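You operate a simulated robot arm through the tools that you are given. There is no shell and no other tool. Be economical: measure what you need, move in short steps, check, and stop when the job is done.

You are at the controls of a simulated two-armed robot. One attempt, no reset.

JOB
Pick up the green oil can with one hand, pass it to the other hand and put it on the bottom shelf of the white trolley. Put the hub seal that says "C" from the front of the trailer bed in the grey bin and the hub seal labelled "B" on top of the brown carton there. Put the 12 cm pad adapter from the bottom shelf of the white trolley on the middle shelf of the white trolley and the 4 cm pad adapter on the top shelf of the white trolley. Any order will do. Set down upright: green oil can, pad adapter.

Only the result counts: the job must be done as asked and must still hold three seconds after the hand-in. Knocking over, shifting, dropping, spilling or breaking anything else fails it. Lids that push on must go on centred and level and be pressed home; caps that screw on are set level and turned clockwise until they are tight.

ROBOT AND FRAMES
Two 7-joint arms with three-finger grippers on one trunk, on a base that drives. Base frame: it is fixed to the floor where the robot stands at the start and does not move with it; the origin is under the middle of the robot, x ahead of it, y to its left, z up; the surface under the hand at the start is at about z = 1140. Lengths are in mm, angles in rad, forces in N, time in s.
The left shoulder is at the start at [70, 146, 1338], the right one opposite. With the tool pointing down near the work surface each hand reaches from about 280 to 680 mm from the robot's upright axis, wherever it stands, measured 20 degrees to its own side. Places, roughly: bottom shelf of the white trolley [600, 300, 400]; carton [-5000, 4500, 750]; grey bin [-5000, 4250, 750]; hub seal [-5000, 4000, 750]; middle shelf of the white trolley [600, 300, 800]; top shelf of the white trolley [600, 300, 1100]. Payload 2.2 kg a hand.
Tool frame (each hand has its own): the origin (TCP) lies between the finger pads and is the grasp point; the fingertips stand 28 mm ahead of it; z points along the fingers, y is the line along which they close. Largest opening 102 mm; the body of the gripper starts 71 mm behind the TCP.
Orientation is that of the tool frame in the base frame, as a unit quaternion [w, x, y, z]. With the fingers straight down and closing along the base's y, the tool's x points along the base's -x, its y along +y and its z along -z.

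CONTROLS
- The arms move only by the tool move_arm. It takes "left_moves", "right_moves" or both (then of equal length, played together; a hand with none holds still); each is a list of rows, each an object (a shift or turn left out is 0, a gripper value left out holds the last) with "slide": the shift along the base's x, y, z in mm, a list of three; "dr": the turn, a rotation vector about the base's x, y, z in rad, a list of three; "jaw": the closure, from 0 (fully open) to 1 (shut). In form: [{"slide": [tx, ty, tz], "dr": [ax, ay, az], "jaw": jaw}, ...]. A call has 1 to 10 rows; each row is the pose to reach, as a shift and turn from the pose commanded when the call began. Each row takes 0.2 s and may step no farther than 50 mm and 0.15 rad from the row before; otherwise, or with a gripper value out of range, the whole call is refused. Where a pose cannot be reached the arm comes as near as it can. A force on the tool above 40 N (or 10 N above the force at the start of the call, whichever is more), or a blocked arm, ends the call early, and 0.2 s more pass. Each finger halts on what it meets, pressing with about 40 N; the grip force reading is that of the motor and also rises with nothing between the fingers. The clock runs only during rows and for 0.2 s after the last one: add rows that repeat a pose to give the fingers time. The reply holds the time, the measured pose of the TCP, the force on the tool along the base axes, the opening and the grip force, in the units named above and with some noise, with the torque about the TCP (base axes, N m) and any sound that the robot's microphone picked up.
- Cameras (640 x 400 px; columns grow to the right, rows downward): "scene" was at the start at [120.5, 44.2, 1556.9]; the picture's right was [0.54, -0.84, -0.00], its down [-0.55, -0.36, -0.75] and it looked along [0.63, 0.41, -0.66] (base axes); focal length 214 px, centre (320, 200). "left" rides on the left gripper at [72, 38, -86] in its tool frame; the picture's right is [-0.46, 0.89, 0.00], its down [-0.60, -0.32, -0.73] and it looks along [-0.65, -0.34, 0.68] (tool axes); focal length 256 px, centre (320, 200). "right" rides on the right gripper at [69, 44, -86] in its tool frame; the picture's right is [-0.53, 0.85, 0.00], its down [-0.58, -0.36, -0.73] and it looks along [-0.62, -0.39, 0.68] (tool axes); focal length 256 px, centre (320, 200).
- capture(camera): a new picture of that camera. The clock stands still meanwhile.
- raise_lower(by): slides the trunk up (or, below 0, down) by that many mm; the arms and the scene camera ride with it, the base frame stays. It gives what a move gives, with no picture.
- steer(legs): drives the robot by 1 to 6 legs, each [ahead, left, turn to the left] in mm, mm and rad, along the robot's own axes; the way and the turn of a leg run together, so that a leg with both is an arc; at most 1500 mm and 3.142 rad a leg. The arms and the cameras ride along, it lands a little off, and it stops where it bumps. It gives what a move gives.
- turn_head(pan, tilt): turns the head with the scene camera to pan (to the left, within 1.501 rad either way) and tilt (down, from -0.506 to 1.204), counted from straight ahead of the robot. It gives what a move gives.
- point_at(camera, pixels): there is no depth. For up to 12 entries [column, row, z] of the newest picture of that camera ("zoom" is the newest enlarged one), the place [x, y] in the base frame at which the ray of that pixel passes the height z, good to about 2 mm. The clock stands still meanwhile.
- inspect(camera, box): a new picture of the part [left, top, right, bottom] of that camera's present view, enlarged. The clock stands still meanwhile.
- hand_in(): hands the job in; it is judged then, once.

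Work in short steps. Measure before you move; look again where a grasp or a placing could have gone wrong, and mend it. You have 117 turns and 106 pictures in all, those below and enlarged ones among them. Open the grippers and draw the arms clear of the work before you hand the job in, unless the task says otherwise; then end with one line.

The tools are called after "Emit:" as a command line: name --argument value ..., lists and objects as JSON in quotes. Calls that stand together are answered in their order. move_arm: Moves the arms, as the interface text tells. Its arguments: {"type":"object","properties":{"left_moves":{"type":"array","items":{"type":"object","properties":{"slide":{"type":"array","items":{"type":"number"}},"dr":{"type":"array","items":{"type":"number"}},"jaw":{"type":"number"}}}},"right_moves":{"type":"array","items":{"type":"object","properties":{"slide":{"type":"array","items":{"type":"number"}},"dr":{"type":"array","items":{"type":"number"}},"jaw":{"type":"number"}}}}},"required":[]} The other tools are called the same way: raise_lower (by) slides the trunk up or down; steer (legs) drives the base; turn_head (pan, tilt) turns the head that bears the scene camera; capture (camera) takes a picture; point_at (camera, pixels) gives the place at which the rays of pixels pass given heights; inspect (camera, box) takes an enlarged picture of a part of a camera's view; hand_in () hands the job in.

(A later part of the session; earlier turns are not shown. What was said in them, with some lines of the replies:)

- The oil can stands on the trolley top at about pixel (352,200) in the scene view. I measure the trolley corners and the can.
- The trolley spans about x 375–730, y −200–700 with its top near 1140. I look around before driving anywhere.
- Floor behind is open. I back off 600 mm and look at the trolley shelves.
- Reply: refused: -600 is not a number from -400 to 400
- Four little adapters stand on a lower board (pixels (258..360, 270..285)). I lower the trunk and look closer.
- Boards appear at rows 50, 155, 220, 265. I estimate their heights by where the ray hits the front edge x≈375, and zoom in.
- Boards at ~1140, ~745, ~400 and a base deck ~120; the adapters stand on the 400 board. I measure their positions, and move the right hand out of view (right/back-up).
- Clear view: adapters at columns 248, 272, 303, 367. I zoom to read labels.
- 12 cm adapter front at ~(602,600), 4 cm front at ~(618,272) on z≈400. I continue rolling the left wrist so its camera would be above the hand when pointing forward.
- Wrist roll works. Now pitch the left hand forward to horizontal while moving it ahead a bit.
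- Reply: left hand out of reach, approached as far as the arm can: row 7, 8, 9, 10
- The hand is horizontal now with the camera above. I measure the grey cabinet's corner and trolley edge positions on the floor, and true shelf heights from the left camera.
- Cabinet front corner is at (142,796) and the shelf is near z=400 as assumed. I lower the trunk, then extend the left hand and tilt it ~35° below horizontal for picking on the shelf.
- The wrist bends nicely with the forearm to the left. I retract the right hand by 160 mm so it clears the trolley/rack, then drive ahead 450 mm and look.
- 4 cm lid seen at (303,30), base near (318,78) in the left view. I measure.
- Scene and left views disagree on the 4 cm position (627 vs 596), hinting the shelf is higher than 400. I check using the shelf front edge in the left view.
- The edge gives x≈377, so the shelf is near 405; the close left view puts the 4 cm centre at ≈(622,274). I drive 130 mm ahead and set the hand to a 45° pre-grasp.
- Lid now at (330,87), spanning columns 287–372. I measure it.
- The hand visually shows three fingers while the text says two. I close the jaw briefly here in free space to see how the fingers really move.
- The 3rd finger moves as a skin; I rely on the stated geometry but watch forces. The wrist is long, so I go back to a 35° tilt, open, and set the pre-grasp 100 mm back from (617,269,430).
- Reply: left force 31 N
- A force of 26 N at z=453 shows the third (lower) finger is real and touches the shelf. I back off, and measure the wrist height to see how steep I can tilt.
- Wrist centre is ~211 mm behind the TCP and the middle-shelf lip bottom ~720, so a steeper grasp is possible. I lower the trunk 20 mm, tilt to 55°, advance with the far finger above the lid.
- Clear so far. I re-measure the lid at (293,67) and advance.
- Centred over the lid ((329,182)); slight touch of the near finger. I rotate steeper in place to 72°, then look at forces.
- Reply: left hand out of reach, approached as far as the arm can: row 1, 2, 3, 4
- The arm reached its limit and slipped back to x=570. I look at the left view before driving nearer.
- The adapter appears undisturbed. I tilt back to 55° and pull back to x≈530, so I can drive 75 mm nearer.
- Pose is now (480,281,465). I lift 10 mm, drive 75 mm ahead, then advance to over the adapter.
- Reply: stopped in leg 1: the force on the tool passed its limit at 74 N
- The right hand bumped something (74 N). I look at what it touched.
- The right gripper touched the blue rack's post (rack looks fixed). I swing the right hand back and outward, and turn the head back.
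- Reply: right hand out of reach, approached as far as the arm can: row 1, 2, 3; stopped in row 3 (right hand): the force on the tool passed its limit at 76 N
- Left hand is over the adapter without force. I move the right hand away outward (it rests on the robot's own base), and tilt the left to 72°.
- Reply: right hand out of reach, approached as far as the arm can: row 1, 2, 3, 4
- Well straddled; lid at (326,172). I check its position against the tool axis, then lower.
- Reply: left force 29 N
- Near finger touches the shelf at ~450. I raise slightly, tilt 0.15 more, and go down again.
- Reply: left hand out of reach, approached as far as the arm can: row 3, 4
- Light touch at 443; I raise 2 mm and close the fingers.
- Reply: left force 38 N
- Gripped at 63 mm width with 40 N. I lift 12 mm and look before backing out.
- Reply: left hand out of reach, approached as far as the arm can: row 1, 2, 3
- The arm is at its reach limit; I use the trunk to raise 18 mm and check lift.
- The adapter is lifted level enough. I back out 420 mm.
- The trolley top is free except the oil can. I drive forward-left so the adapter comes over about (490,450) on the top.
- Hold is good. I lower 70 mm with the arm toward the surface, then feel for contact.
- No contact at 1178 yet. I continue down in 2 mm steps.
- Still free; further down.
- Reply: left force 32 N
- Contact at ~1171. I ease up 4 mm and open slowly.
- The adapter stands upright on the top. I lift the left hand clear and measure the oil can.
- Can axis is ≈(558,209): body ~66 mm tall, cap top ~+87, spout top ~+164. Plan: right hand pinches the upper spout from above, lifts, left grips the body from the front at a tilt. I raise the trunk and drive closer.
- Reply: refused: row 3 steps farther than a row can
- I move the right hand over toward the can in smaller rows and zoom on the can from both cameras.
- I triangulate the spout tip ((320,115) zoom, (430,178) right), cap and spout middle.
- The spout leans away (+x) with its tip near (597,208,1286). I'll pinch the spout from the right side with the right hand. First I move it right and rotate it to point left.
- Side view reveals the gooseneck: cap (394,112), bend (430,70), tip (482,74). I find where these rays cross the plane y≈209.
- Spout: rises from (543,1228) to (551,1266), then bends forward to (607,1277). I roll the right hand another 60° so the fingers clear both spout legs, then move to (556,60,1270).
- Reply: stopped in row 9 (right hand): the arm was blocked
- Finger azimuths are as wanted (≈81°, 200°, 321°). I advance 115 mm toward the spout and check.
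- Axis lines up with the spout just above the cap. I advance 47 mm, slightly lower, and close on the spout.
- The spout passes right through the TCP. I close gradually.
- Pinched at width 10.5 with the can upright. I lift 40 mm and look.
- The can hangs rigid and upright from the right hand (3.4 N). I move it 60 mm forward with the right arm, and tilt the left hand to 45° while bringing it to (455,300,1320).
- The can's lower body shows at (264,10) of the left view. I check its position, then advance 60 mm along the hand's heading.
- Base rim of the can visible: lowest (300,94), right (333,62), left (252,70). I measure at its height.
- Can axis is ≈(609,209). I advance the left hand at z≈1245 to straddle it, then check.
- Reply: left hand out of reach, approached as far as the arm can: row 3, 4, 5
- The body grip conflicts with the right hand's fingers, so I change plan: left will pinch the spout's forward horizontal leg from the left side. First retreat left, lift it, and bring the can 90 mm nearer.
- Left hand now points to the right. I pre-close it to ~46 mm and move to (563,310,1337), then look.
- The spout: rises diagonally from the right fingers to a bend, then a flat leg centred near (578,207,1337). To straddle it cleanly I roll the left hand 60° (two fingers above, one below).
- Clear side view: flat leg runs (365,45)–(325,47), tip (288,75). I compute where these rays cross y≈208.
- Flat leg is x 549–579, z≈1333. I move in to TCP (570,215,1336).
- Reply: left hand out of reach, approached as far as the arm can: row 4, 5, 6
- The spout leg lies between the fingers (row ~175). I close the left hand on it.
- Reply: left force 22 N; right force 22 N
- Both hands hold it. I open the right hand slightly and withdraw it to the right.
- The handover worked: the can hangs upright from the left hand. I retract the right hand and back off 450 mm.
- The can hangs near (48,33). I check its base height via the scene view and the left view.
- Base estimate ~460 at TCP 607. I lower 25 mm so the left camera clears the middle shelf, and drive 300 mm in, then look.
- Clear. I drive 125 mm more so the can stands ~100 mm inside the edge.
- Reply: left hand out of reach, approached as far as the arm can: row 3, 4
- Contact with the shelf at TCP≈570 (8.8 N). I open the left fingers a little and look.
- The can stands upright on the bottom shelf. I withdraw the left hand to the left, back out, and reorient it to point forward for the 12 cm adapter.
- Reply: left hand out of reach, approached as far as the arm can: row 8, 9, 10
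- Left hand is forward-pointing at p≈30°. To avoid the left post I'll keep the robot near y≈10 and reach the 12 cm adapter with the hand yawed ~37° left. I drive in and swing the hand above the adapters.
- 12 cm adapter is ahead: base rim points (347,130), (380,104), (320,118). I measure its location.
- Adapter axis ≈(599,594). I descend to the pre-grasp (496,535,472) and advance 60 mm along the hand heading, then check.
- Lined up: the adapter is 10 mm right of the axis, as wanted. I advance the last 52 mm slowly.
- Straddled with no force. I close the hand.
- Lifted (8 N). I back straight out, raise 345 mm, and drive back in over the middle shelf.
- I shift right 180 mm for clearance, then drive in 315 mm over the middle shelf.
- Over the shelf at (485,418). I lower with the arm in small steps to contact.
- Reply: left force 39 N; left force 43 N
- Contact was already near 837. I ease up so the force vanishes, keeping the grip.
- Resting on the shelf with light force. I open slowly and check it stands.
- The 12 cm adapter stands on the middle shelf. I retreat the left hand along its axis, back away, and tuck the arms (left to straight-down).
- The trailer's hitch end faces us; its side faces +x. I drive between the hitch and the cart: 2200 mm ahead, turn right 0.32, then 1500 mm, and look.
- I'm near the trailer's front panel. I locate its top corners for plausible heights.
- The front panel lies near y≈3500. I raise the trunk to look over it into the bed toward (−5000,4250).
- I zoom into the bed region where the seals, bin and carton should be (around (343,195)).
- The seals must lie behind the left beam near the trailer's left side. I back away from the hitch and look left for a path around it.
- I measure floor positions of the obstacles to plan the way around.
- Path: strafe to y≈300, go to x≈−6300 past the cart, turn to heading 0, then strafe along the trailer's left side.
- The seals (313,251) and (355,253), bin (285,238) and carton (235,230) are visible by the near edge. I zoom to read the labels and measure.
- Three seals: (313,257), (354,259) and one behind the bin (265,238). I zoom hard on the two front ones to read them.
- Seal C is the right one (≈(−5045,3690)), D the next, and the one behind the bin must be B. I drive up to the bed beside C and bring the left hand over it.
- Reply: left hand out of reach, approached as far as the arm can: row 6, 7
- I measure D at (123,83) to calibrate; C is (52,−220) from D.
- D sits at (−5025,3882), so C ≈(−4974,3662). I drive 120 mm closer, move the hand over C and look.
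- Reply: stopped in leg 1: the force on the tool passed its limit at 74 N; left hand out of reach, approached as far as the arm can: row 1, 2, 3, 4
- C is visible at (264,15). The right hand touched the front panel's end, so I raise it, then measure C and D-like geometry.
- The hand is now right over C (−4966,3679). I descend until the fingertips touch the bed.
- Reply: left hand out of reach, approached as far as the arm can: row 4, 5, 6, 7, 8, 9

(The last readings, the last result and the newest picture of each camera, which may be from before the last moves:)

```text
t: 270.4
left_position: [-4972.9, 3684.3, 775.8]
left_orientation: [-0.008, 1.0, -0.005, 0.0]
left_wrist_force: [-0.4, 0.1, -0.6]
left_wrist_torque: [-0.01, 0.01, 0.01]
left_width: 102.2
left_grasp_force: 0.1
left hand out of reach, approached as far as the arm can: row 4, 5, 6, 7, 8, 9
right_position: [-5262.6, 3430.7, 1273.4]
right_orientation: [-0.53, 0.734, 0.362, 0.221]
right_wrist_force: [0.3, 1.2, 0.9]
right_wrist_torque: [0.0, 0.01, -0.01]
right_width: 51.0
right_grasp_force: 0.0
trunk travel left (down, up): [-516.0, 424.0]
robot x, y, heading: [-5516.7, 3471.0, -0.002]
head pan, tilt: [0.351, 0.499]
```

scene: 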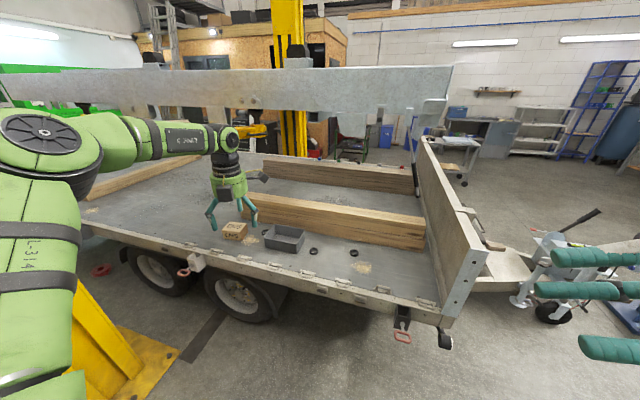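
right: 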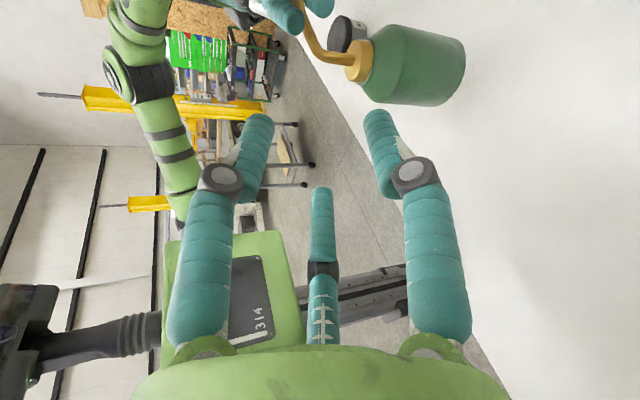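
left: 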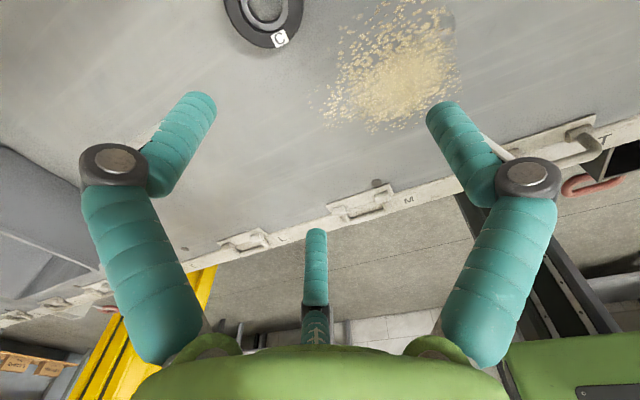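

No contact yet and the arm reaches its limit; I shift height from arm to trunk (arm +45, trunk −45) and re-centre.

Emit:
move_arm --left_moves '[{"slide": [2, -1, 15]}, {"slide": [5, -3, 30]}, {"slide": [7, -5, 48]}, {"slide": [7, -5, 48]}]'

Emit:
raise_lower --by -50

Emit:
move_arm --left_moves '[{"slide": [0, 0, -3]}, {"slide": [0, 0, -6]}, {"slide": [0, 0, -9]}, {"slide": [0, 0, -12]}, {"slide": [0, 0, -12]}]'

```text
t: 271.4
left_position: [-4963.6, 3677.5, 824.4]
left_orientation: [-0.011, 1.0, -0.004, 0.0]
left_wrist_force: [0.7, -0.3, 1.5]
left_wrist_torque: [-0.04, -0.01, 0.0]
left_width: 101.8
left_grasp_force: 0.1
right_position: [-5261.8, 3432.0, 1273.1]
right_orientation: [-0.531, 0.734, 0.362, 0.22]
right_wrist_force: [-0.4, 0.4, 0.5]
right_wrist_torque: [0.01, 0.0, -0.03]
right_width: 50.9
right_grasp_force: 0.1
trunk travel left (down, up): [-516.0, 424.0]
robot x, y, heading: [-5515.1, 3470.0, -0.001]
head pan, tilt: [0.351, 0.499]
```

```text
t: 272.3
left_position: [-4965.7, 3679.4, 774.0]
left_orientation: [-0.01, 1.0, -0.004, -0.001]
left_wrist_force: [-0.2, 0.4, -0.2]
left_wrist_torque: [-0.01, 0.03, -0.02]
left_width: 102.2
left_grasp_force: 0.1
right_position: [-5262.4, 3431.8, 1222.3]
right_orientation: [-0.531, 0.734, 0.362, 0.221]
right_wrist_force: [-0.5, -0.4, -0.7]
right_wrist_torque: [-0.02, -0.01, 0.03]
right_width: 50.8
right_grasp_force: 0.1
trunk travel left (down, up): [-466.0, 474.0]
robot x, y, heading: [-5517.3, 3469.7, -0.001]
head pan, tilt: [0.351, 0.499]
```

```text
t: 273.5
left_position: [-4965.0, 3679.8, 761.2]
left_orientation: [-0.009, 1.0, -0.004, 0.0]
left_wrist_force: [-1.0, -0.1, 0.2]
left_wrist_torque: [-0.04, 0.02, -0.01]
left_width: 102.0
left_grasp_force: 0.0
right_position: [-5262.6, 3432.2, 1222.2]
right_orientation: [-0.53, 0.734, 0.362, 0.222]
right_wrist_force: [0.2, 0.6, -0.6]
right_wrist_torque: [0.0, -0.03, 0.01]
right_width: 51.2
right_grasp_force: 0.1
trunk travel left (down, up): [-466.0, 474.0]
robot x, y, heading: [-5514.2, 3470.3, -0.004]
head pan, tilt: [0.351, 0.499]
```

Still free at 761, so the bed is lower than 750; with that C's centre shifts to ≈(−4972,3690). I re-centre and continue down to contact.

Emit:
move_arm --left_moves '[{"slide": [-4, 5, -3]}, {"slide": [-7, 10, -6]}, {"slide": [-7, 10, -10]}, {"slide": [-7, 10, -14]}, {"slide": [-7, 10, -18]}, {"slide": [-7, 10, -22]}, {"slide": [-7, 10, -26]}, {"slide": [-7, 10, -26]}]'

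```text
t: 275.3
left_position: [-4972.0, 3688.5, 736.2]
left_orientation: [-0.01, 1.0, -0.004, -0.001]
left_wrist_force: [-0.3, -0.3, -0.8]
left_wrist_torque: [0.0, 0.02, -0.02]
left_width: 102.0
left_grasp_force: 0.1
right_position: [-5262.7, 3430.2, 1223.8]
right_orientation: [-0.53, 0.734, 0.362, 0.221]
right_wrist_force: [0.2, -0.9, 0.2]
right_wrist_torque: [0.03, -0.02, 0.02]
right_width: 50.8
right_grasp_force: 0.0
trunk travel left (down, up): [-466.0, 474.0]
robot x, y, heading: [-5519.2, 3468.3, -0.001]
head pan, tilt: [0.351, 0.499]
```

Still no contact at 736; I look once to see the height and centring.

Emit:
capture --camera "left"

```text
4 pictures are left
```

left: 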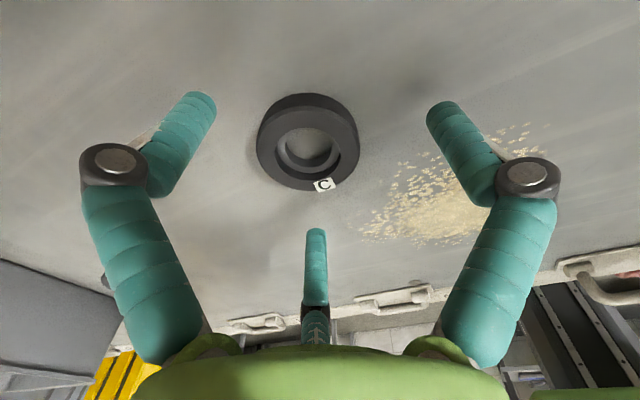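

Ring top is ~31 mm below the TCP (≈705) and (+3,+6) off-axis. I correct, lower 7 mm, close and lift.

Emit:
move_arm --left_moves '[{"slide": [3, 6, -4]}, {"slide": [3, 6, -8]}, {"slide": [3, 6, -8], "jaw": 0.25}, {"slide": [3, 6, -8], "jaw": 0.4}, {"slide": [3, 6, -8], "jaw": 0.7}, {"slide": [3, 6, -8], "jaw": 0.9}, {"slide": [3, 6, -8], "jaw": 0.9}]'

Emit:
move_arm --left_moves '[{"slide": [0, 0, 15]}, {"slide": [0, 0, 40]}, {"slide": [0, 0, 70]}, {"slide": [0, 0, 70]}]'

```text
t: 276.9
left_position: [-4969.1, 3694.9, 728.0]
left_orientation: [-0.01, 1.0, -0.004, -0.001]
left_wrist_force: [-2.2, -0.5, 0.8]
left_wrist_torque: [-0.07, 0.03, -0.03]
left_width: 52.8
left_grasp_force: 39.6
right_position: [-5262.9, 3430.7, 1223.3]
right_orientation: [-0.531, 0.734, 0.362, 0.22]
right_wrist_force: [-0.9, -0.1, -0.8]
right_wrist_torque: [0.0, -0.03, 0.02]
right_width: 51.0
right_grasp_force: 0.0
trunk travel left (down, up): [-466.0, 474.0]
robot x, y, heading: [-5512.3, 3469.6, -0.003]
head pan, tilt: [0.351, 0.499]
```

```text
t: 277.9
left_position: [-4969.2, 3694.2, 798.3]
left_orientation: [-0.009, 1.0, -0.005, 0.0]
left_wrist_force: [-0.2, -0.3, 0.2]
left_wrist_torque: [-0.01, 0.0, 0.03]
left_width: 52.5
left_grasp_force: 39.9
right_position: [-5261.6, 3432.6, 1221.6]
right_orientation: [-0.531, 0.734, 0.362, 0.221]
right_wrist_force: [-0.7, -0.4, -0.1]
right_wrist_torque: [0.0, 0.0, 0.02]
right_width: 50.9
right_grasp_force: 0.0
trunk travel left (down, up): [-466.0, 474.0]
robot x, y, heading: [-5516.3, 3469.0, -0.0]
head pan, tilt: [0.351, 0.499]
```

C is held (52.5 mm). The last zoom is still usable: I compute bin, seal B and carton positions with the true bed height ≈687.

Emit:
point_at --camera "zoom" --pixels '[[330, 232, 687], [550, 272, 687], [320, 158, 760], [545, 205, 760], [605, 100, 760], [390, 68, 760], [328, 118, 703], [40, 167, 687], [163, 180, 687], [211, 118, 687], [27, 105, 750], [155, 122, 750]]'

```text
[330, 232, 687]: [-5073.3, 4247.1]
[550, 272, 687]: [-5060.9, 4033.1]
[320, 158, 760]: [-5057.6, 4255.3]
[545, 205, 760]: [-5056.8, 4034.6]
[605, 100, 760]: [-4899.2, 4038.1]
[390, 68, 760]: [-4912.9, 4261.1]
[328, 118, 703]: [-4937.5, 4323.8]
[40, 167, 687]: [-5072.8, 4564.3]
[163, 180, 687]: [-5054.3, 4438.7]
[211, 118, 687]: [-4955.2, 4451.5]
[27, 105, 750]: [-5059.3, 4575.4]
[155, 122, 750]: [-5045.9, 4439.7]
```

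Bin centre ≈(−4990,4145), rim ~757. I lift the hand, back off 80 mm, strafe left 520 mm, tilt the hand slightly forward and move it over the bin.

Emit:
move_arm --left_moves '[{"slide": [0, 0, 30]}, {"slide": [0, 0, 60]}]'

Emit:
steer --legs '[[-80, 0, 0], [0, 520, 0]]'

Emit:
move_arm --left_moves '[{"slide": [14, -17, 0], "dr": [0, -0.08, 0]}, {"slide": [28, -34, 0], "dr": [0, -0.16, 0]}, {"slide": [42, -51, 0], "dr": [0, -0.24, 0]}, {"slide": [58, -69, 0], "dr": [0, -0.3, 0]}, {"slide": [58, -69, 0], "dr": [0, -0.3, 0]}]'

Emit:
capture --camera "left"

```text
t: 278.5
left_position: [-4970.4, 3694.7, 858.0]
left_orientation: [-0.009, 1.0, -0.005, -0.001]
left_wrist_force: [0.2, -0.5, 0.0]
left_wrist_torque: [-0.01, -0.02, 0.0]
left_width: 52.5
left_grasp_force: 39.8
right_position: [-5263.2, 3431.3, 1223.5]
right_orientation: [-0.53, 0.734, 0.362, 0.221]
right_wrist_force: [-0.1, -0.7, -0.6]
right_wrist_torque: [0.03, 0.01, -0.01]
right_width: 51.0
right_grasp_force: 0.1
trunk travel left (down, up): [-466.0, 474.0]
robot x, y, heading: [-5515.1, 3469.3, -0.001]
head pan, tilt: [0.351, 0.499]
```

```text
t: 282.1
left_position: [-5049.9, 4203.1, 858.7]
left_orientation: [-0.01, 1.0, -0.006, -0.001]
left_wrist_force: [-1.0, 0.5, -0.1]
left_wrist_torque: [-0.04, 0.03, 0.02]
left_width: 52.6
left_grasp_force: 39.8
right_position: [-5341.4, 3940.5, 1222.9]
right_orientation: [-0.53, 0.735, 0.361, 0.221]
right_wrist_force: [-0.2, -0.8, -0.4]
right_wrist_torque: [-0.02, -0.01, 0.0]
right_width: 51.2
right_grasp_force: 0.1
trunk travel left (down, up): [-466.0, 474.0]
robot x, y, heading: [-5594.4, 3977.4, -0.005]
head pan, tilt: [0.351, 0.499]
```

```text
t: 283.4
left_position: [-5008.0, 4148.9, 854.8]
left_orientation: [-0.009, 0.989, -0.003, 0.149]
left_wrist_force: [-0.1, -0.8, -0.4]
left_wrist_torque: [0.01, 0.02, -0.02]
left_width: 52.4
left_grasp_force: 40.0
left hand out of reach, approached as far as the arm can: row 3, 4, 5
right_position: [-5342.8, 3940.7, 1222.6]
right_orientation: [-0.531, 0.734, 0.362, 0.22]
right_wrist_force: [0.1, 0.7, -0.3]
right_wrist_torque: [0.02, 0.0, -0.05]
right_width: 51.1
right_grasp_force: 0.0
trunk travel left (down, up): [-466.0, 474.0]
robot x, y, heading: [-5595.6, 3973.5, -0.003]
head pan, tilt: [0.351, 0.499]
```

```text
3 pictures are left
```

left: 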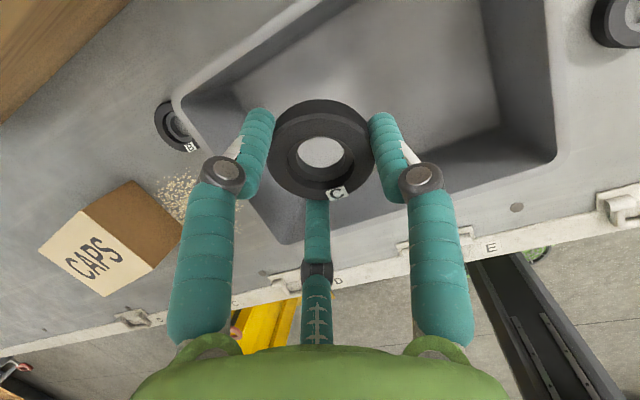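

The view shows bin, seal B (175,125), and carton. I measure them all with the left camera.

Emit:
point_at --camera "left" --pixels '[[180, 105, 757], [290, 243, 757], [555, 160, 757], [240, 92, 690], [178, 126, 703], [157, 120, 700], [200, 140, 700], [38, 245, 750], [88, 208, 750], [152, 264, 750], [103, 297, 750], [182, 236, 687]]'

```text
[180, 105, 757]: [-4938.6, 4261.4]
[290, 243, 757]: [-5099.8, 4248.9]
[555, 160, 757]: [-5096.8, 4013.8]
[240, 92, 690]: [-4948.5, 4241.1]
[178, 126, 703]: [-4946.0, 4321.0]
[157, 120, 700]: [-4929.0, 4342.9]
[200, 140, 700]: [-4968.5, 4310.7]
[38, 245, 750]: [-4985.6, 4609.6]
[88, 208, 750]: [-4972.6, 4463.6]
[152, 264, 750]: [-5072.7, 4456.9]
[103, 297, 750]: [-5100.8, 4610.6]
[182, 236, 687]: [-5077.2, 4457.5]
```

Bin spans x −5100…−4938, y 4014…4261; carton top (z≈750) centre (−5033,4533); B centre (−4948,4324). I centre over the bin, lower inside, release C, and rise.

Emit:
move_arm --left_moves '[{"slide": [-10, -6, 0]}, {"slide": [-20, -12, 0]}, {"slide": [-20, -12, 0]}]'

Emit:
raise_lower --by -98

Emit:
move_arm --left_moves '[{"jaw": 0.42}, {"jaw": 0.36}, {"jaw": 0.3}, {"jaw": 0.3}]'

Emit:
raise_lower --by 110

```text
t: 284.1
left_position: [-5027.2, 4136.6, 855.4]
left_orientation: [-0.009, 0.989, -0.004, 0.149]
left_wrist_force: [0.0, 1.0, 0.7]
left_wrist_torque: [0.0, -0.02, -0.02]
left_width: 52.4
left_grasp_force: 40.3
right_position: [-5342.3, 3940.9, 1222.7]
right_orientation: [-0.53, 0.734, 0.361, 0.222]
right_wrist_force: [-0.1, -0.3, 0.0]
right_wrist_torque: [0.02, -0.01, -0.02]
right_width: 50.8
right_grasp_force: 0.0
trunk travel left (down, up): [-466.0, 474.0]
robot x, y, heading: [-5594.1, 3976.8, -0.006]
head pan, tilt: [0.351, 0.499]
```

```text
t: 285.5
left_position: [-5026.5, 4136.2, 758.6]
left_orientation: [-0.01, 0.989, -0.003, 0.148]
left_wrist_force: [0.4, -0.2, -0.4]
left_wrist_torque: [0.0, 0.01, -0.02]
left_width: 52.5
left_grasp_force: 39.8
right_position: [-5342.7, 3940.0, 1125.2]
right_orientation: [-0.53, 0.735, 0.361, 0.222]
right_wrist_force: [-0.4, 0.3, 0.1]
right_wrist_torque: [-0.02, -0.01, -0.02]
right_width: 51.1
right_grasp_force: 0.0
trunk travel left (down, up): [-368.0, 572.0]
robot x, y, heading: [-5594.4, 3975.4, -0.003]
head pan, tilt: [0.351, 0.499]
```

```text
t: 286.5
left_position: [-5026.4, 4135.5, 758.1]
left_orientation: [-0.009, 0.989, -0.003, 0.149]
left_wrist_force: [1.7, -0.7, -0.2]
left_wrist_torque: [-0.01, 0.07, -0.01]
left_width: 71.3
left_grasp_force: 0.1
right_position: [-5341.5, 3939.5, 1124.4]
right_orientation: [-0.53, 0.735, 0.361, 0.221]
right_wrist_force: [0.0, 0.5, 0.3]
right_wrist_torque: [0.0, 0.03, -0.01]
right_width: 50.9
right_grasp_force: 0.0
trunk travel left (down, up): [-368.0, 572.0]
robot x, y, heading: [-5596.7, 3976.2, -0.0]
head pan, tilt: [0.351, 0.499]
```

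```text
t: 287.9
left_position: [-5027.2, 4136.5, 869.1]
left_orientation: [-0.009, 0.989, -0.004, 0.149]
left_wrist_force: [-0.3, 0.4, -0.4]
left_wrist_torque: [-0.01, 0.01, -0.02]
left_width: 71.5
left_grasp_force: 0.1
right_position: [-5341.8, 3940.6, 1234.3]
right_orientation: [-0.529, 0.735, 0.361, 0.222]
right_wrist_force: [0.3, 0.2, 0.0]
right_wrist_torque: [-0.01, 0.01, 0.01]
right_width: 50.9
right_grasp_force: 0.1
trunk travel left (down, up): [-478.0, 462.0]
robot x, y, heading: [-5595.2, 3977.5, -0.001]
head pan, tilt: [0.351, 0.499]
```

C is released in the bin. I strafe 130 mm left, drive 95 mm forward (stops if it bumps), untilt and roll the hand by −62° so no finger points at the bin.

Emit:
steer --legs '[[0, 130, 0], [95, 0, 0]]'

Emit:
move_arm --left_moves '[{"dr": [0, 0.1, 0]}, {"dr": [0, 0.2, 0]}, {"slide": [-3, 20, 0], "dr": [0, 0.3, 0]}, {"slide": [-5, 40, 0], "dr": [0, 0.3, 0]}]'

Emit:
move_arm --left_moves '[{"dr": [0, 0, -0.14]}, {"dr": [0, 0, -0.28]}, {"dr": [0, 0, -0.42]}, {"dr": [0, 0, -0.56]}, {"dr": [0, 0, -0.7]}, {"dr": [0, 0, -0.84]}, {"dr": [0, 0, -0.98]}, {"dr": [0, 0, -1.08]}]'

```text
t: 289.9
left_position: [-4932.0, 4267.8, 868.0]
left_orientation: [-0.01, 0.989, -0.004, 0.149]
left_wrist_force: [-0.1, -0.3, -0.5]
left_wrist_torque: [0.0, 0.01, 0.03]
left_width: 71.4
left_grasp_force: 0.1
right_position: [-5246.5, 4071.4, 1235.4]
right_orientation: [-0.529, 0.735, 0.361, 0.223]
right_wrist_force: [0.0, 0.0, -0.1]
right_wrist_torque: [0.02, -0.02, 0.02]
right_width: 51.0
right_grasp_force: 0.1
trunk travel left (down, up): [-478.0, 462.0]
robot x, y, heading: [-5499.4, 4107.2, -0.003]
head pan, tilt: [0.351, 0.499]
```

```text
t: 290.9
left_position: [-4949.4, 4315.6, 865.5]
left_orientation: [-0.009, 1.0, -0.005, 0.0]
left_wrist_force: [0.6, -0.1, -0.8]
left_wrist_torque: [0.0, -0.01, 0.01]
left_width: 71.1
left_grasp_force: 0.1
left hand out of reach, approached as far as the arm can: row 1, 2, 3, 4
right_position: [-5246.6, 4071.2, 1235.2]
right_orientation: [-0.529, 0.734, 0.362, 0.222]
right_wrist_force: [-0.4, -0.8, 0.6]
right_wrist_torque: [-0.02, 0.01, -0.01]
right_width: 50.9
right_grasp_force: 0.0
trunk travel left (down, up): [-478.0, 462.0]
robot x, y, heading: [-5498.2, 4110.9, -0.008]
head pan, tilt: [0.351, 0.499]
```

```text
t: 292.7
left_position: [-4950.1, 4314.0, 865.3]
left_orientation: [-0.008, 0.854, -0.52, 0.004]
left_wrist_force: [0.2, 0.0, 0.0]
left_wrist_torque: [0.0, 0.0, -0.01]
left_width: 71.4
left_grasp_force: 0.2
right_position: [-5247.3, 4071.3, 1234.5]
right_orientation: [-0.53, 0.734, 0.361, 0.223]
right_wrist_force: [-0.8, -0.6, 0.0]
right_wrist_torque: [0.02, 0.0, 0.02]
right_width: 50.8
right_grasp_force: 0.1
trunk travel left (down, up): [-478.0, 462.0]
robot x, y, heading: [-5500.3, 4108.1, -0.003]
head pan, tilt: [0.351, 0.499]
```

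No bump; hand at (−4950,4314) rolled. I open to ~92 mm, lower with the trunk to 757 and look.

Emit:
move_arm --left_moves '[{"slide": [0, 4, 0], "jaw": 0.1}, {"slide": [0, 8, 0], "jaw": 0.1}]'

Emit:
raise_lower --by -110

Emit:
capture --camera "left"

```text
t: 293.3
left_position: [-4949.5, 4323.7, 865.2]
left_orientation: [-0.007, 0.855, -0.519, 0.004]
left_wrist_force: [0.5, 0.0, -0.2]
left_wrist_torque: [-0.01, -0.02, 0.01]
left_width: 91.7
left_grasp_force: 0.1
right_position: [-5246.8, 4072.5, 1234.4]
right_orientation: [-0.53, 0.734, 0.361, 0.222]
right_wrist_force: [0.6, -0.7, 0.3]
right_wrist_torque: [-0.02, 0.02, -0.01]
right_width: 50.7
right_grasp_force: 0.1
trunk travel left (down, up): [-478.0, 462.0]
robot x, y, heading: [-5497.9, 4109.0, -0.004]
head pan, tilt: [0.351, 0.499]
```

```text
t: 294.7
left_position: [-4949.6, 4322.5, 756.1]
left_orientation: [-0.009, 0.855, -0.519, 0.003]
left_wrist_force: [0.5, 0.3, -0.3]
left_wrist_torque: [-0.01, 0.0, -0.01]
left_width: 91.9
left_grasp_force: 0.1
right_position: [-5246.4, 4070.2, 1125.5]
right_orientation: [-0.53, 0.734, 0.362, 0.222]
right_wrist_force: [0.6, 0.8, 0.1]
right_wrist_torque: [-0.03, 0.0, -0.01]
right_width: 51.1
right_grasp_force: 0.0
trunk travel left (down, up): [-368.0, 572.0]
robot x, y, heading: [-5502.1, 4104.5, -0.004]
head pan, tilt: [0.351, 0.499]
```

```text
2 pictures are left
```

left: 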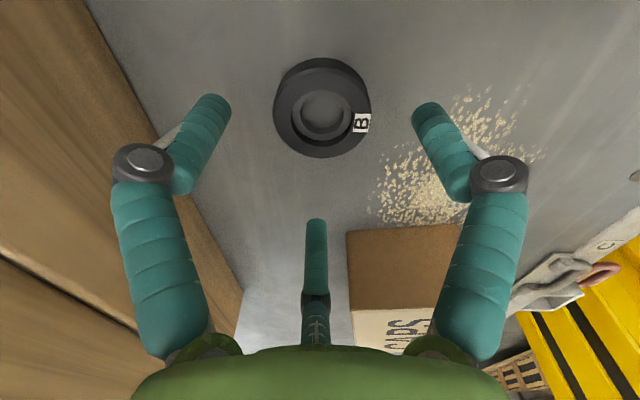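

Label "B" confirmed; ring at (322,105). I compute its centre.

Emit:
point_at --camera "left" --pixels '[[322, 105, 706], [274, 108, 706], [371, 100, 706], [322, 57, 706], [322, 157, 700], [240, 330, 687], [350, 310, 750], [435, 355, 750], [355, 355, 750]]'

```text
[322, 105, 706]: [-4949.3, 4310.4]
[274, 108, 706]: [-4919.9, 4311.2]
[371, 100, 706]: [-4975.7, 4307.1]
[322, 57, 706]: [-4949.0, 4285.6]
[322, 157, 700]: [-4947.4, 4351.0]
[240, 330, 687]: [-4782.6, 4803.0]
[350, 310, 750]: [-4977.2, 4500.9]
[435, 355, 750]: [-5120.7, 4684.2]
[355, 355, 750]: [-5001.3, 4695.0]
```

B centre (−4948,4310). I shift 12 mm, lower 27 mm, close, and lift.

Emit:
move_arm --left_moves '[{"slide": [1, -6, 0]}, {"slide": [2, -12, 0]}, {"slide": [2, -12, 0]}]'

Emit:
raise_lower --by -28

Emit:
move_arm --left_moves '[{"jaw": 0.3}, {"jaw": 0.42}, {"jaw": 0.7}, {"jaw": 0.9}, {"jaw": 0.9}]'

Emit:
raise_lower --by 120

```text
t: 295.5
left_position: [-4945.5, 4312.1, 757.1]
left_orientation: [-0.008, 0.855, -0.518, 0.005]
left_wrist_force: [-0.4, 0.2, -0.2]
left_wrist_torque: [0.01, 0.01, 0.02]
left_width: 91.8
left_grasp_force: 0.1
right_position: [-5247.0, 4071.8, 1123.8]
right_orientation: [-0.53, 0.734, 0.362, 0.222]
right_wrist_force: [1.4, -0.4, 0.2]
right_wrist_torque: [-0.02, 0.02, -0.04]
right_width: 51.0
right_grasp_force: 0.0
trunk travel left (down, up): [-368.0, 572.0]
robot x, y, heading: [-5497.7, 4111.4, 0.0]
head pan, tilt: [0.351, 0.499]
```

```text
t: 296.3
left_position: [-4947.3, 4311.3, 728.9]
left_orientation: [-0.008, 0.855, -0.519, 0.005]
left_wrist_force: [-0.2, 0.0, 0.1]
left_wrist_torque: [-0.03, 0.01, -0.02]
left_width: 91.6
left_grasp_force: 0.0
right_position: [-5247.9, 4071.7, 1096.3]
right_orientation: [-0.53, 0.734, 0.362, 0.222]
right_wrist_force: [0.3, 0.0, -0.9]
right_wrist_torque: [-0.02, 0.01, -0.01]
right_width: 51.1
right_grasp_force: 0.0
trunk travel left (down, up): [-340.0, 600.0]
robot x, y, heading: [-5500.5, 4106.6, -0.004]
head pan, tilt: [0.351, 0.499]
```

```text
t: 297.5
left_position: [-4947.6, 4312.5, 729.3]
left_orientation: [-0.008, 0.855, -0.519, 0.005]
left_wrist_force: [-1.5, 1.4, 2.1]
left_wrist_torque: [0.04, 0.08, 0.0]
left_width: 54.3
left_grasp_force: 39.8
right_position: [-5247.2, 4072.4, 1096.0]
right_orientation: [-0.53, 0.734, 0.361, 0.222]
right_wrist_force: [-0.2, -0.1, 1.1]
right_wrist_torque: [0.03, 0.01, 0.01]
right_width: 51.0
right_grasp_force: 0.1
trunk travel left (down, up): [-340.0, 600.0]
robot x, y, heading: [-5497.8, 4111.4, -0.004]
head pan, tilt: [0.351, 0.499]
```

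```text
t: 299.0
left_position: [-4946.9, 4312.1, 848.5]
left_orientation: [-0.008, 0.855, -0.519, 0.005]
left_wrist_force: [-0.7, -0.1, -1.3]
left_wrist_torque: [-0.03, 0.01, 0.0]
left_width: 54.0
left_grasp_force: 39.6
right_position: [-5245.8, 4072.0, 1215.6]
right_orientation: [-0.53, 0.735, 0.361, 0.222]
right_wrist_force: [-0.3, 0.4, 0.1]
right_wrist_torque: [0.0, -0.02, 0.01]
right_width: 51.0
right_grasp_force: 0.0
trunk travel left (down, up): [-460.0, 480.0]
robot x, y, heading: [-5501.5, 4109.3, -0.004]
head pan, tilt: [0.351, 0.499]
```

B is held (54 mm). I back 60 mm, strafe left 120 mm, and move the hand over the carton, staying at z≈880; then look.

Emit:
raise_lower --by 30

Emit:
steer --legs '[[-60, 0, 0], [0, 120, 0]]'

Emit:
move_arm --left_moves '[{"slide": [-6, 20, 0]}, {"slide": [-12, 40, 0]}, {"slide": [-18, 60, 0]}, {"slide": [-24, 80, 0]}, {"slide": [-26, 98, 0]}, {"slide": [-26, 98, 0]}]'

Emit:
capture --camera "left"

```text
t: 299.7
left_position: [-4947.7, 4310.9, 878.7]
left_orientation: [-0.008, 0.855, -0.519, 0.005]
left_wrist_force: [1.1, -0.9, -0.4]
left_wrist_torque: [0.03, 0.02, -0.01]
left_width: 53.7
left_grasp_force: 40.0
right_position: [-5245.0, 4071.6, 1247.0]
right_orientation: [-0.53, 0.735, 0.361, 0.222]
right_wrist_force: [0.6, 0.1, -0.3]
right_wrist_torque: [0.0, 0.0, 0.01]
right_width: 51.2
right_grasp_force: 0.0
trunk travel left (down, up): [-490.0, 450.0]
robot x, y, heading: [-5499.9, 4110.5, -0.005]
head pan, tilt: [0.351, 0.499]
```

```text
t: 301.5
left_position: [-5006.7, 4429.4, 877.7]
left_orientation: [-0.008, 0.855, -0.519, 0.005]
left_wrist_force: [-0.5, -0.3, -0.1]
left_wrist_torque: [-0.03, 0.0, 0.0]
left_width: 53.2
left_grasp_force: 39.8
right_position: [-5304.5, 4189.2, 1246.9]
right_orientation: [-0.531, 0.733, 0.362, 0.222]
right_wrist_force: [0.6, -0.8, -0.2]
right_wrist_torque: [-0.01, -0.03, 0.02]
right_width: 51.1
right_grasp_force: 0.0
trunk travel left (down, up): [-490.0, 450.0]
robot x, y, heading: [-5561.4, 4225.0, -0.004]
head pan, tilt: [0.351, 0.499]
```

```text
t: 302.9
left_position: [-5031.5, 4529.3, 877.9]
left_orientation: [-0.007, 0.855, -0.519, 0.004]
left_wrist_force: [0.4, -0.3, -0.5]
left_wrist_torque: [0.01, 0.02, 0.0]
left_width: 53.0
left_grasp_force: 40.0
right_position: [-5305.3, 4189.4, 1247.1]
right_orientation: [-0.531, 0.734, 0.362, 0.222]
right_wrist_force: [-0.2, 0.2, 0.0]
right_wrist_torque: [-0.01, 0.0, -0.02]
right_width: 51.0
right_grasp_force: 0.1
trunk travel left (down, up): [-490.0, 450.0]
robot x, y, heading: [-5560.7, 4229.4, -0.004]
head pan, tilt: [0.351, 0.499]
```

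```text
1 pictures are left
```

left: 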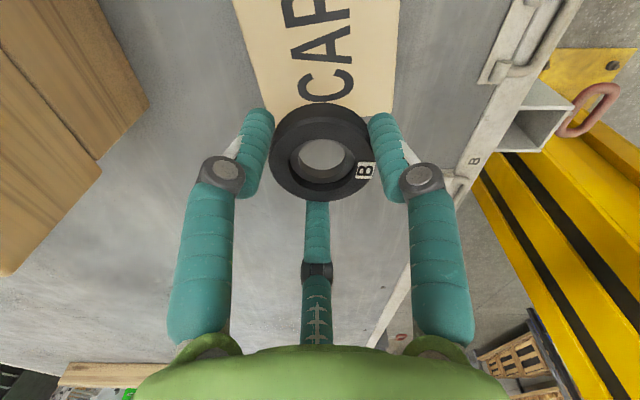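

The carton's top is slightly toward −y of the hand: its +y edge is near row 115, side edges columns ~267 and ~392. I compute its location.

Emit:
point_at --camera "left" --pixels '[[268, 113, 750], [392, 113, 750], [232, 0, 750], [399, 0, 750], [268, 113, 765], [392, 113, 765], [326, 70, 750], [326, 2, 750]]'

```text
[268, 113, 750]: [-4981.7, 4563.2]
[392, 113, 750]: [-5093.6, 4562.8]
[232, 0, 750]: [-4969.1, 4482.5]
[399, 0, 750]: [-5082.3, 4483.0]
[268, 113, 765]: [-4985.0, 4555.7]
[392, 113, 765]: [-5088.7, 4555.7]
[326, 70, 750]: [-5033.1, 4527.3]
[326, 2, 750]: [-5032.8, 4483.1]
```

Carton top centre ≈(−5034,4505). I shift −24 mm in y, lower to ~812, then to ~803, watching the force.

Emit:
move_arm --left_moves '[{"slide": [-1, -12, 0]}, {"slide": [-2, -24, -10]}, {"slide": [-2, -24, -30]}, {"slide": [-2, -24, -50]}, {"slide": [-2, -24, -66]}, {"slide": [-2, -24, -66]}]'

Emit:
move_arm --left_moves '[{"slide": [0, 0, -3]}, {"slide": [0, 0, -6]}, {"slide": [0, 0, -8]}, {"slide": [0, 0, -8]}]'

```text
t: 304.3
left_position: [-5033.6, 4503.8, 812.4]
left_orientation: [-0.008, 0.855, -0.518, 0.005]
left_wrist_force: [-0.3, -0.3, -0.8]
left_wrist_torque: [-0.01, -0.03, 0.03]
left_width: 52.6
left_grasp_force: 39.5
right_position: [-5305.7, 4189.4, 1246.6]
right_orientation: [-0.529, 0.734, 0.361, 0.223]
right_wrist_force: [-0.4, -0.8, 0.0]
right_wrist_torque: [0.0, -0.01, 0.0]
right_width: 51.3
right_grasp_force: 0.0
trunk travel left (down, up): [-490.0, 450.0]
robot x, y, heading: [-5560.6, 4226.6, -0.009]
head pan, tilt: [0.351, 0.499]
```

```text
t: 305.3
left_position: [-5034.6, 4503.9, 804.2]
left_orientation: [-0.009, 0.855, -0.518, 0.005]
left_wrist_force: [0.0, 0.0, -1.0]
left_wrist_torque: [-0.04, -0.02, 0.0]
left_width: 52.5
left_grasp_force: 40.3
right_position: [-5304.9, 4188.6, 1246.1]
right_orientation: [-0.529, 0.734, 0.362, 0.222]
right_wrist_force: [0.2, 0.0, 0.1]
right_wrist_torque: [-0.01, -0.01, -0.01]
right_width: 51.2
right_grasp_force: 0.0
trunk travel left (down, up): [-490.0, 450.0]
robot x, y, heading: [-5558.6, 4227.0, -0.002]
head pan, tilt: [0.351, 0.499]
```

No contact at 804; I go on 6 mm, then another 5 mm.

Emit:
move_arm --left_moves '[{"slide": [0, 0, -2]}, {"slide": [0, 0, -4]}, {"slide": [0, 0, -6]}, {"slide": [0, 0, -6]}]'

Emit:
move_arm --left_moves '[{"slide": [0, 0, -2]}, {"slide": [0, 0, -4]}, {"slide": [0, 0, -4]}]'

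```text
t: 306.3
left_position: [-5034.9, 4504.1, 803.6]
left_orientation: [-0.012, 0.855, -0.518, 0.009]
left_wrist_force: [3.4, 9.3, 33.1]
left_wrist_torque: [0.04, 0.64, -0.13]
left_width: 52.6
left_grasp_force: 40.2
right_position: [-5309.8, 4189.1, 1248.1]
right_orientation: [-0.53, 0.733, 0.363, 0.224]
right_wrist_force: [-0.9, 0.3, -0.2]
right_wrist_torque: [-0.01, -0.01, -0.01]
right_width: 50.9
right_grasp_force: 0.0
trunk travel left (down, up): [-490.0, 450.0]
robot x, y, heading: [-5558.9, 4231.9, -0.005]
head pan, tilt: [0.351, 0.499]
```

```text
t: 306.9
left_position: [-5034.5, 4504.0, 803.4]
left_orientation: [-0.013, 0.856, -0.517, 0.011]
left_wrist_force: [-10.2, 1.6, 15.8]
left_wrist_torque: [0.0, 0.69, -0.02]
left_width: 52.7
left_grasp_force: 39.6
right_position: [-5309.3, 4189.0, 1247.1]
right_orientation: [-0.53, 0.734, 0.362, 0.223]
right_wrist_force: [-0.1, 0.2, 0.1]
right_wrist_torque: [0.01, -0.01, 0.03]
right_width: 51.1
right_grasp_force: 0.1
trunk travel left (down, up): [-490.0, 450.0]
robot x, y, heading: [-5561.7, 4227.4, 0.002]
head pan, tilt: [0.351, 0.499]
stopped in row 2 (left hand): the force on the tool passed its limit at 45 N (the readings are from after the stop); the commanded pose is now the measured one
```

Contact at ~803.5. I ease up 1 mm, open gradually, then raise straight up.

Emit:
move_arm --left_moves '[{"slide": [0, 0, 1]}, {"slide": [0, 0, 1], "jaw": 0.44}, {"slide": [0, 0, 2], "jaw": 0.38}, {"slide": [0, 0, 2], "jaw": 0.25}, {"slide": [0, 0, 3], "jaw": 0.1}, {"slide": [0, 0, 3], "jaw": 0}]'

Emit:
move_arm --left_moves '[{"slide": [0, 0, 15]}, {"slide": [0, 0, 40]}, {"slide": [0, 0, 75]}, {"slide": [0, 0, 110]}, {"slide": [0, 0, 110]}]'

Emit:
capture --camera "left"

```text
t: 308.3
left_position: [-5030.9, 4505.4, 803.6]
left_orientation: [-0.012, 0.855, -0.518, 0.011]
left_wrist_force: [-0.3, 0.3, 0.1]
left_wrist_torque: [-0.04, 0.02, 0.0]
left_width: 102.3
left_grasp_force: 0.0
right_position: [-5305.3, 4188.7, 1247.2]
right_orientation: [-0.53, 0.734, 0.362, 0.222]
right_wrist_force: [0.9, -0.1, 0.1]
right_wrist_torque: [-0.02, 0.02, -0.01]
right_width: 51.1
right_grasp_force: 0.1
trunk travel left (down, up): [-490.0, 450.0]
robot x, y, heading: [-5559.7, 4225.9, -0.003]
head pan, tilt: [0.351, 0.499]
```

```text
t: 309.5
left_position: [-5032.1, 4504.8, 914.2]
left_orientation: [-0.011, 0.855, -0.518, 0.01]
left_wrist_force: [1.3, 0.0, 0.5]
left_wrist_torque: [-0.04, 0.0, -0.02]
left_width: 102.0
left_grasp_force: 0.1
right_position: [-5306.6, 4190.8, 1247.8]
right_orientation: [-0.531, 0.733, 0.362, 0.223]
right_wrist_force: [0.7, -0.2, -0.4]
right_wrist_torque: [-0.02, -0.01, -0.02]
right_width: 51.0
right_grasp_force: 0.1
trunk travel left (down, up): [-490.0, 450.0]
robot x, y, heading: [-5558.7, 4228.3, -0.005]
head pan, tilt: [0.351, 0.499]
```

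```text
0 pictures are left
```

left: 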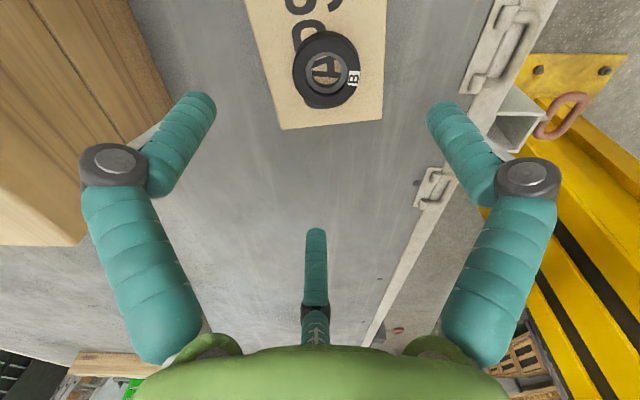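

Seal B lies on top of the carton. I open the right gripper, back away from the trailer, and then hand in.

Emit:
raise_lower --by 100

Emit:
steer --legs '[[-350, 0, 0]]'

Emit:
move_arm --right_moves '[{"jaw": 0}, {"jaw": 0}]'

```text
t: 310.8
left_position: [-5031.9, 4504.6, 1012.7]
left_orientation: [-0.011, 0.856, -0.518, 0.01]
left_wrist_force: [-0.4, 0.2, -0.1]
left_wrist_torque: [0.0, 0.02, -0.01]
left_width: 102.0
left_grasp_force: 0.1
right_position: [-5306.3, 4189.7, 1346.3]
right_orientation: [-0.53, 0.734, 0.362, 0.223]
right_wrist_force: [-0.2, -0.4, 0.8]
right_wrist_torque: [0.0, 0.02, -0.04]
right_width: 50.9
right_grasp_force: 0.1
trunk travel left (down, up): [-590.0, 350.0]
robot x, y, heading: [-5560.2, 4226.2, -0.005]
head pan, tilt: [0.351, 0.499]
```

```text
t: 313.1
left_position: [-5376.3, 4504.9, 1011.6]
left_orientation: [-0.011, 0.855, -0.519, 0.01]
left_wrist_force: [0.4, 0.2, -0.1]
left_wrist_torque: [-0.02, -0.03, 0.0]
left_width: 101.9
left_grasp_force: 0.1
right_position: [-5650.5, 4191.0, 1347.0]
right_orientation: [-0.531, 0.734, 0.362, 0.222]
right_wrist_force: [-0.2, 0.0, 0.3]
right_wrist_torque: [0.01, 0.01, 0.01]
right_width: 51.2
right_grasp_force: 0.1
trunk travel left (down, up): [-590.0, 350.0]
robot x, y, heading: [-5905.4, 4229.2, -0.005]
head pan, tilt: [0.351, 0.499]
```

```text
t: 313.6
left_position: [-5376.2, 4505.6, 1012.5]
left_orientation: [-0.012, 0.855, -0.519, 0.009]
left_wrist_force: [-0.3, 0.4, 0.7]
left_wrist_torque: [0.01, 0.02, 0.0]
left_width: 102.0
left_grasp_force: 0.1
right_position: [-5649.2, 4191.9, 1346.5]
right_orientation: [-0.531, 0.734, 0.361, 0.222]
right_wrist_force: [-0.3, 0.1, 0.2]
right_wrist_torque: [-0.01, 0.0, -0.01]
right_width: 101.8
right_grasp_force: 0.0
trunk travel left (down, up): [-590.0, 350.0]
robot x, y, heading: [-5901.5, 4229.4, -0.002]
head pan, tilt: [0.351, 0.499]
```

Both grippers are open and clear of the work, and every item has been placed. I hand the job in.

Emit:
hand_in

```text
The job is handed in.
```

All five items were placed as asked and the job is handed in: the oil can (passed right hand to left) on the bottom shelf, the 12 cm adapter on the middle shelf, the 4 cm adapter on the top shelf, seal C in the grey bin and seal B on the carton; seal C's landing was not photographed, and the right arm bumped the blue rack post and probably the trailer's front panel (about 74 N each), with no shift seen at the rack and none checked at the trailer.
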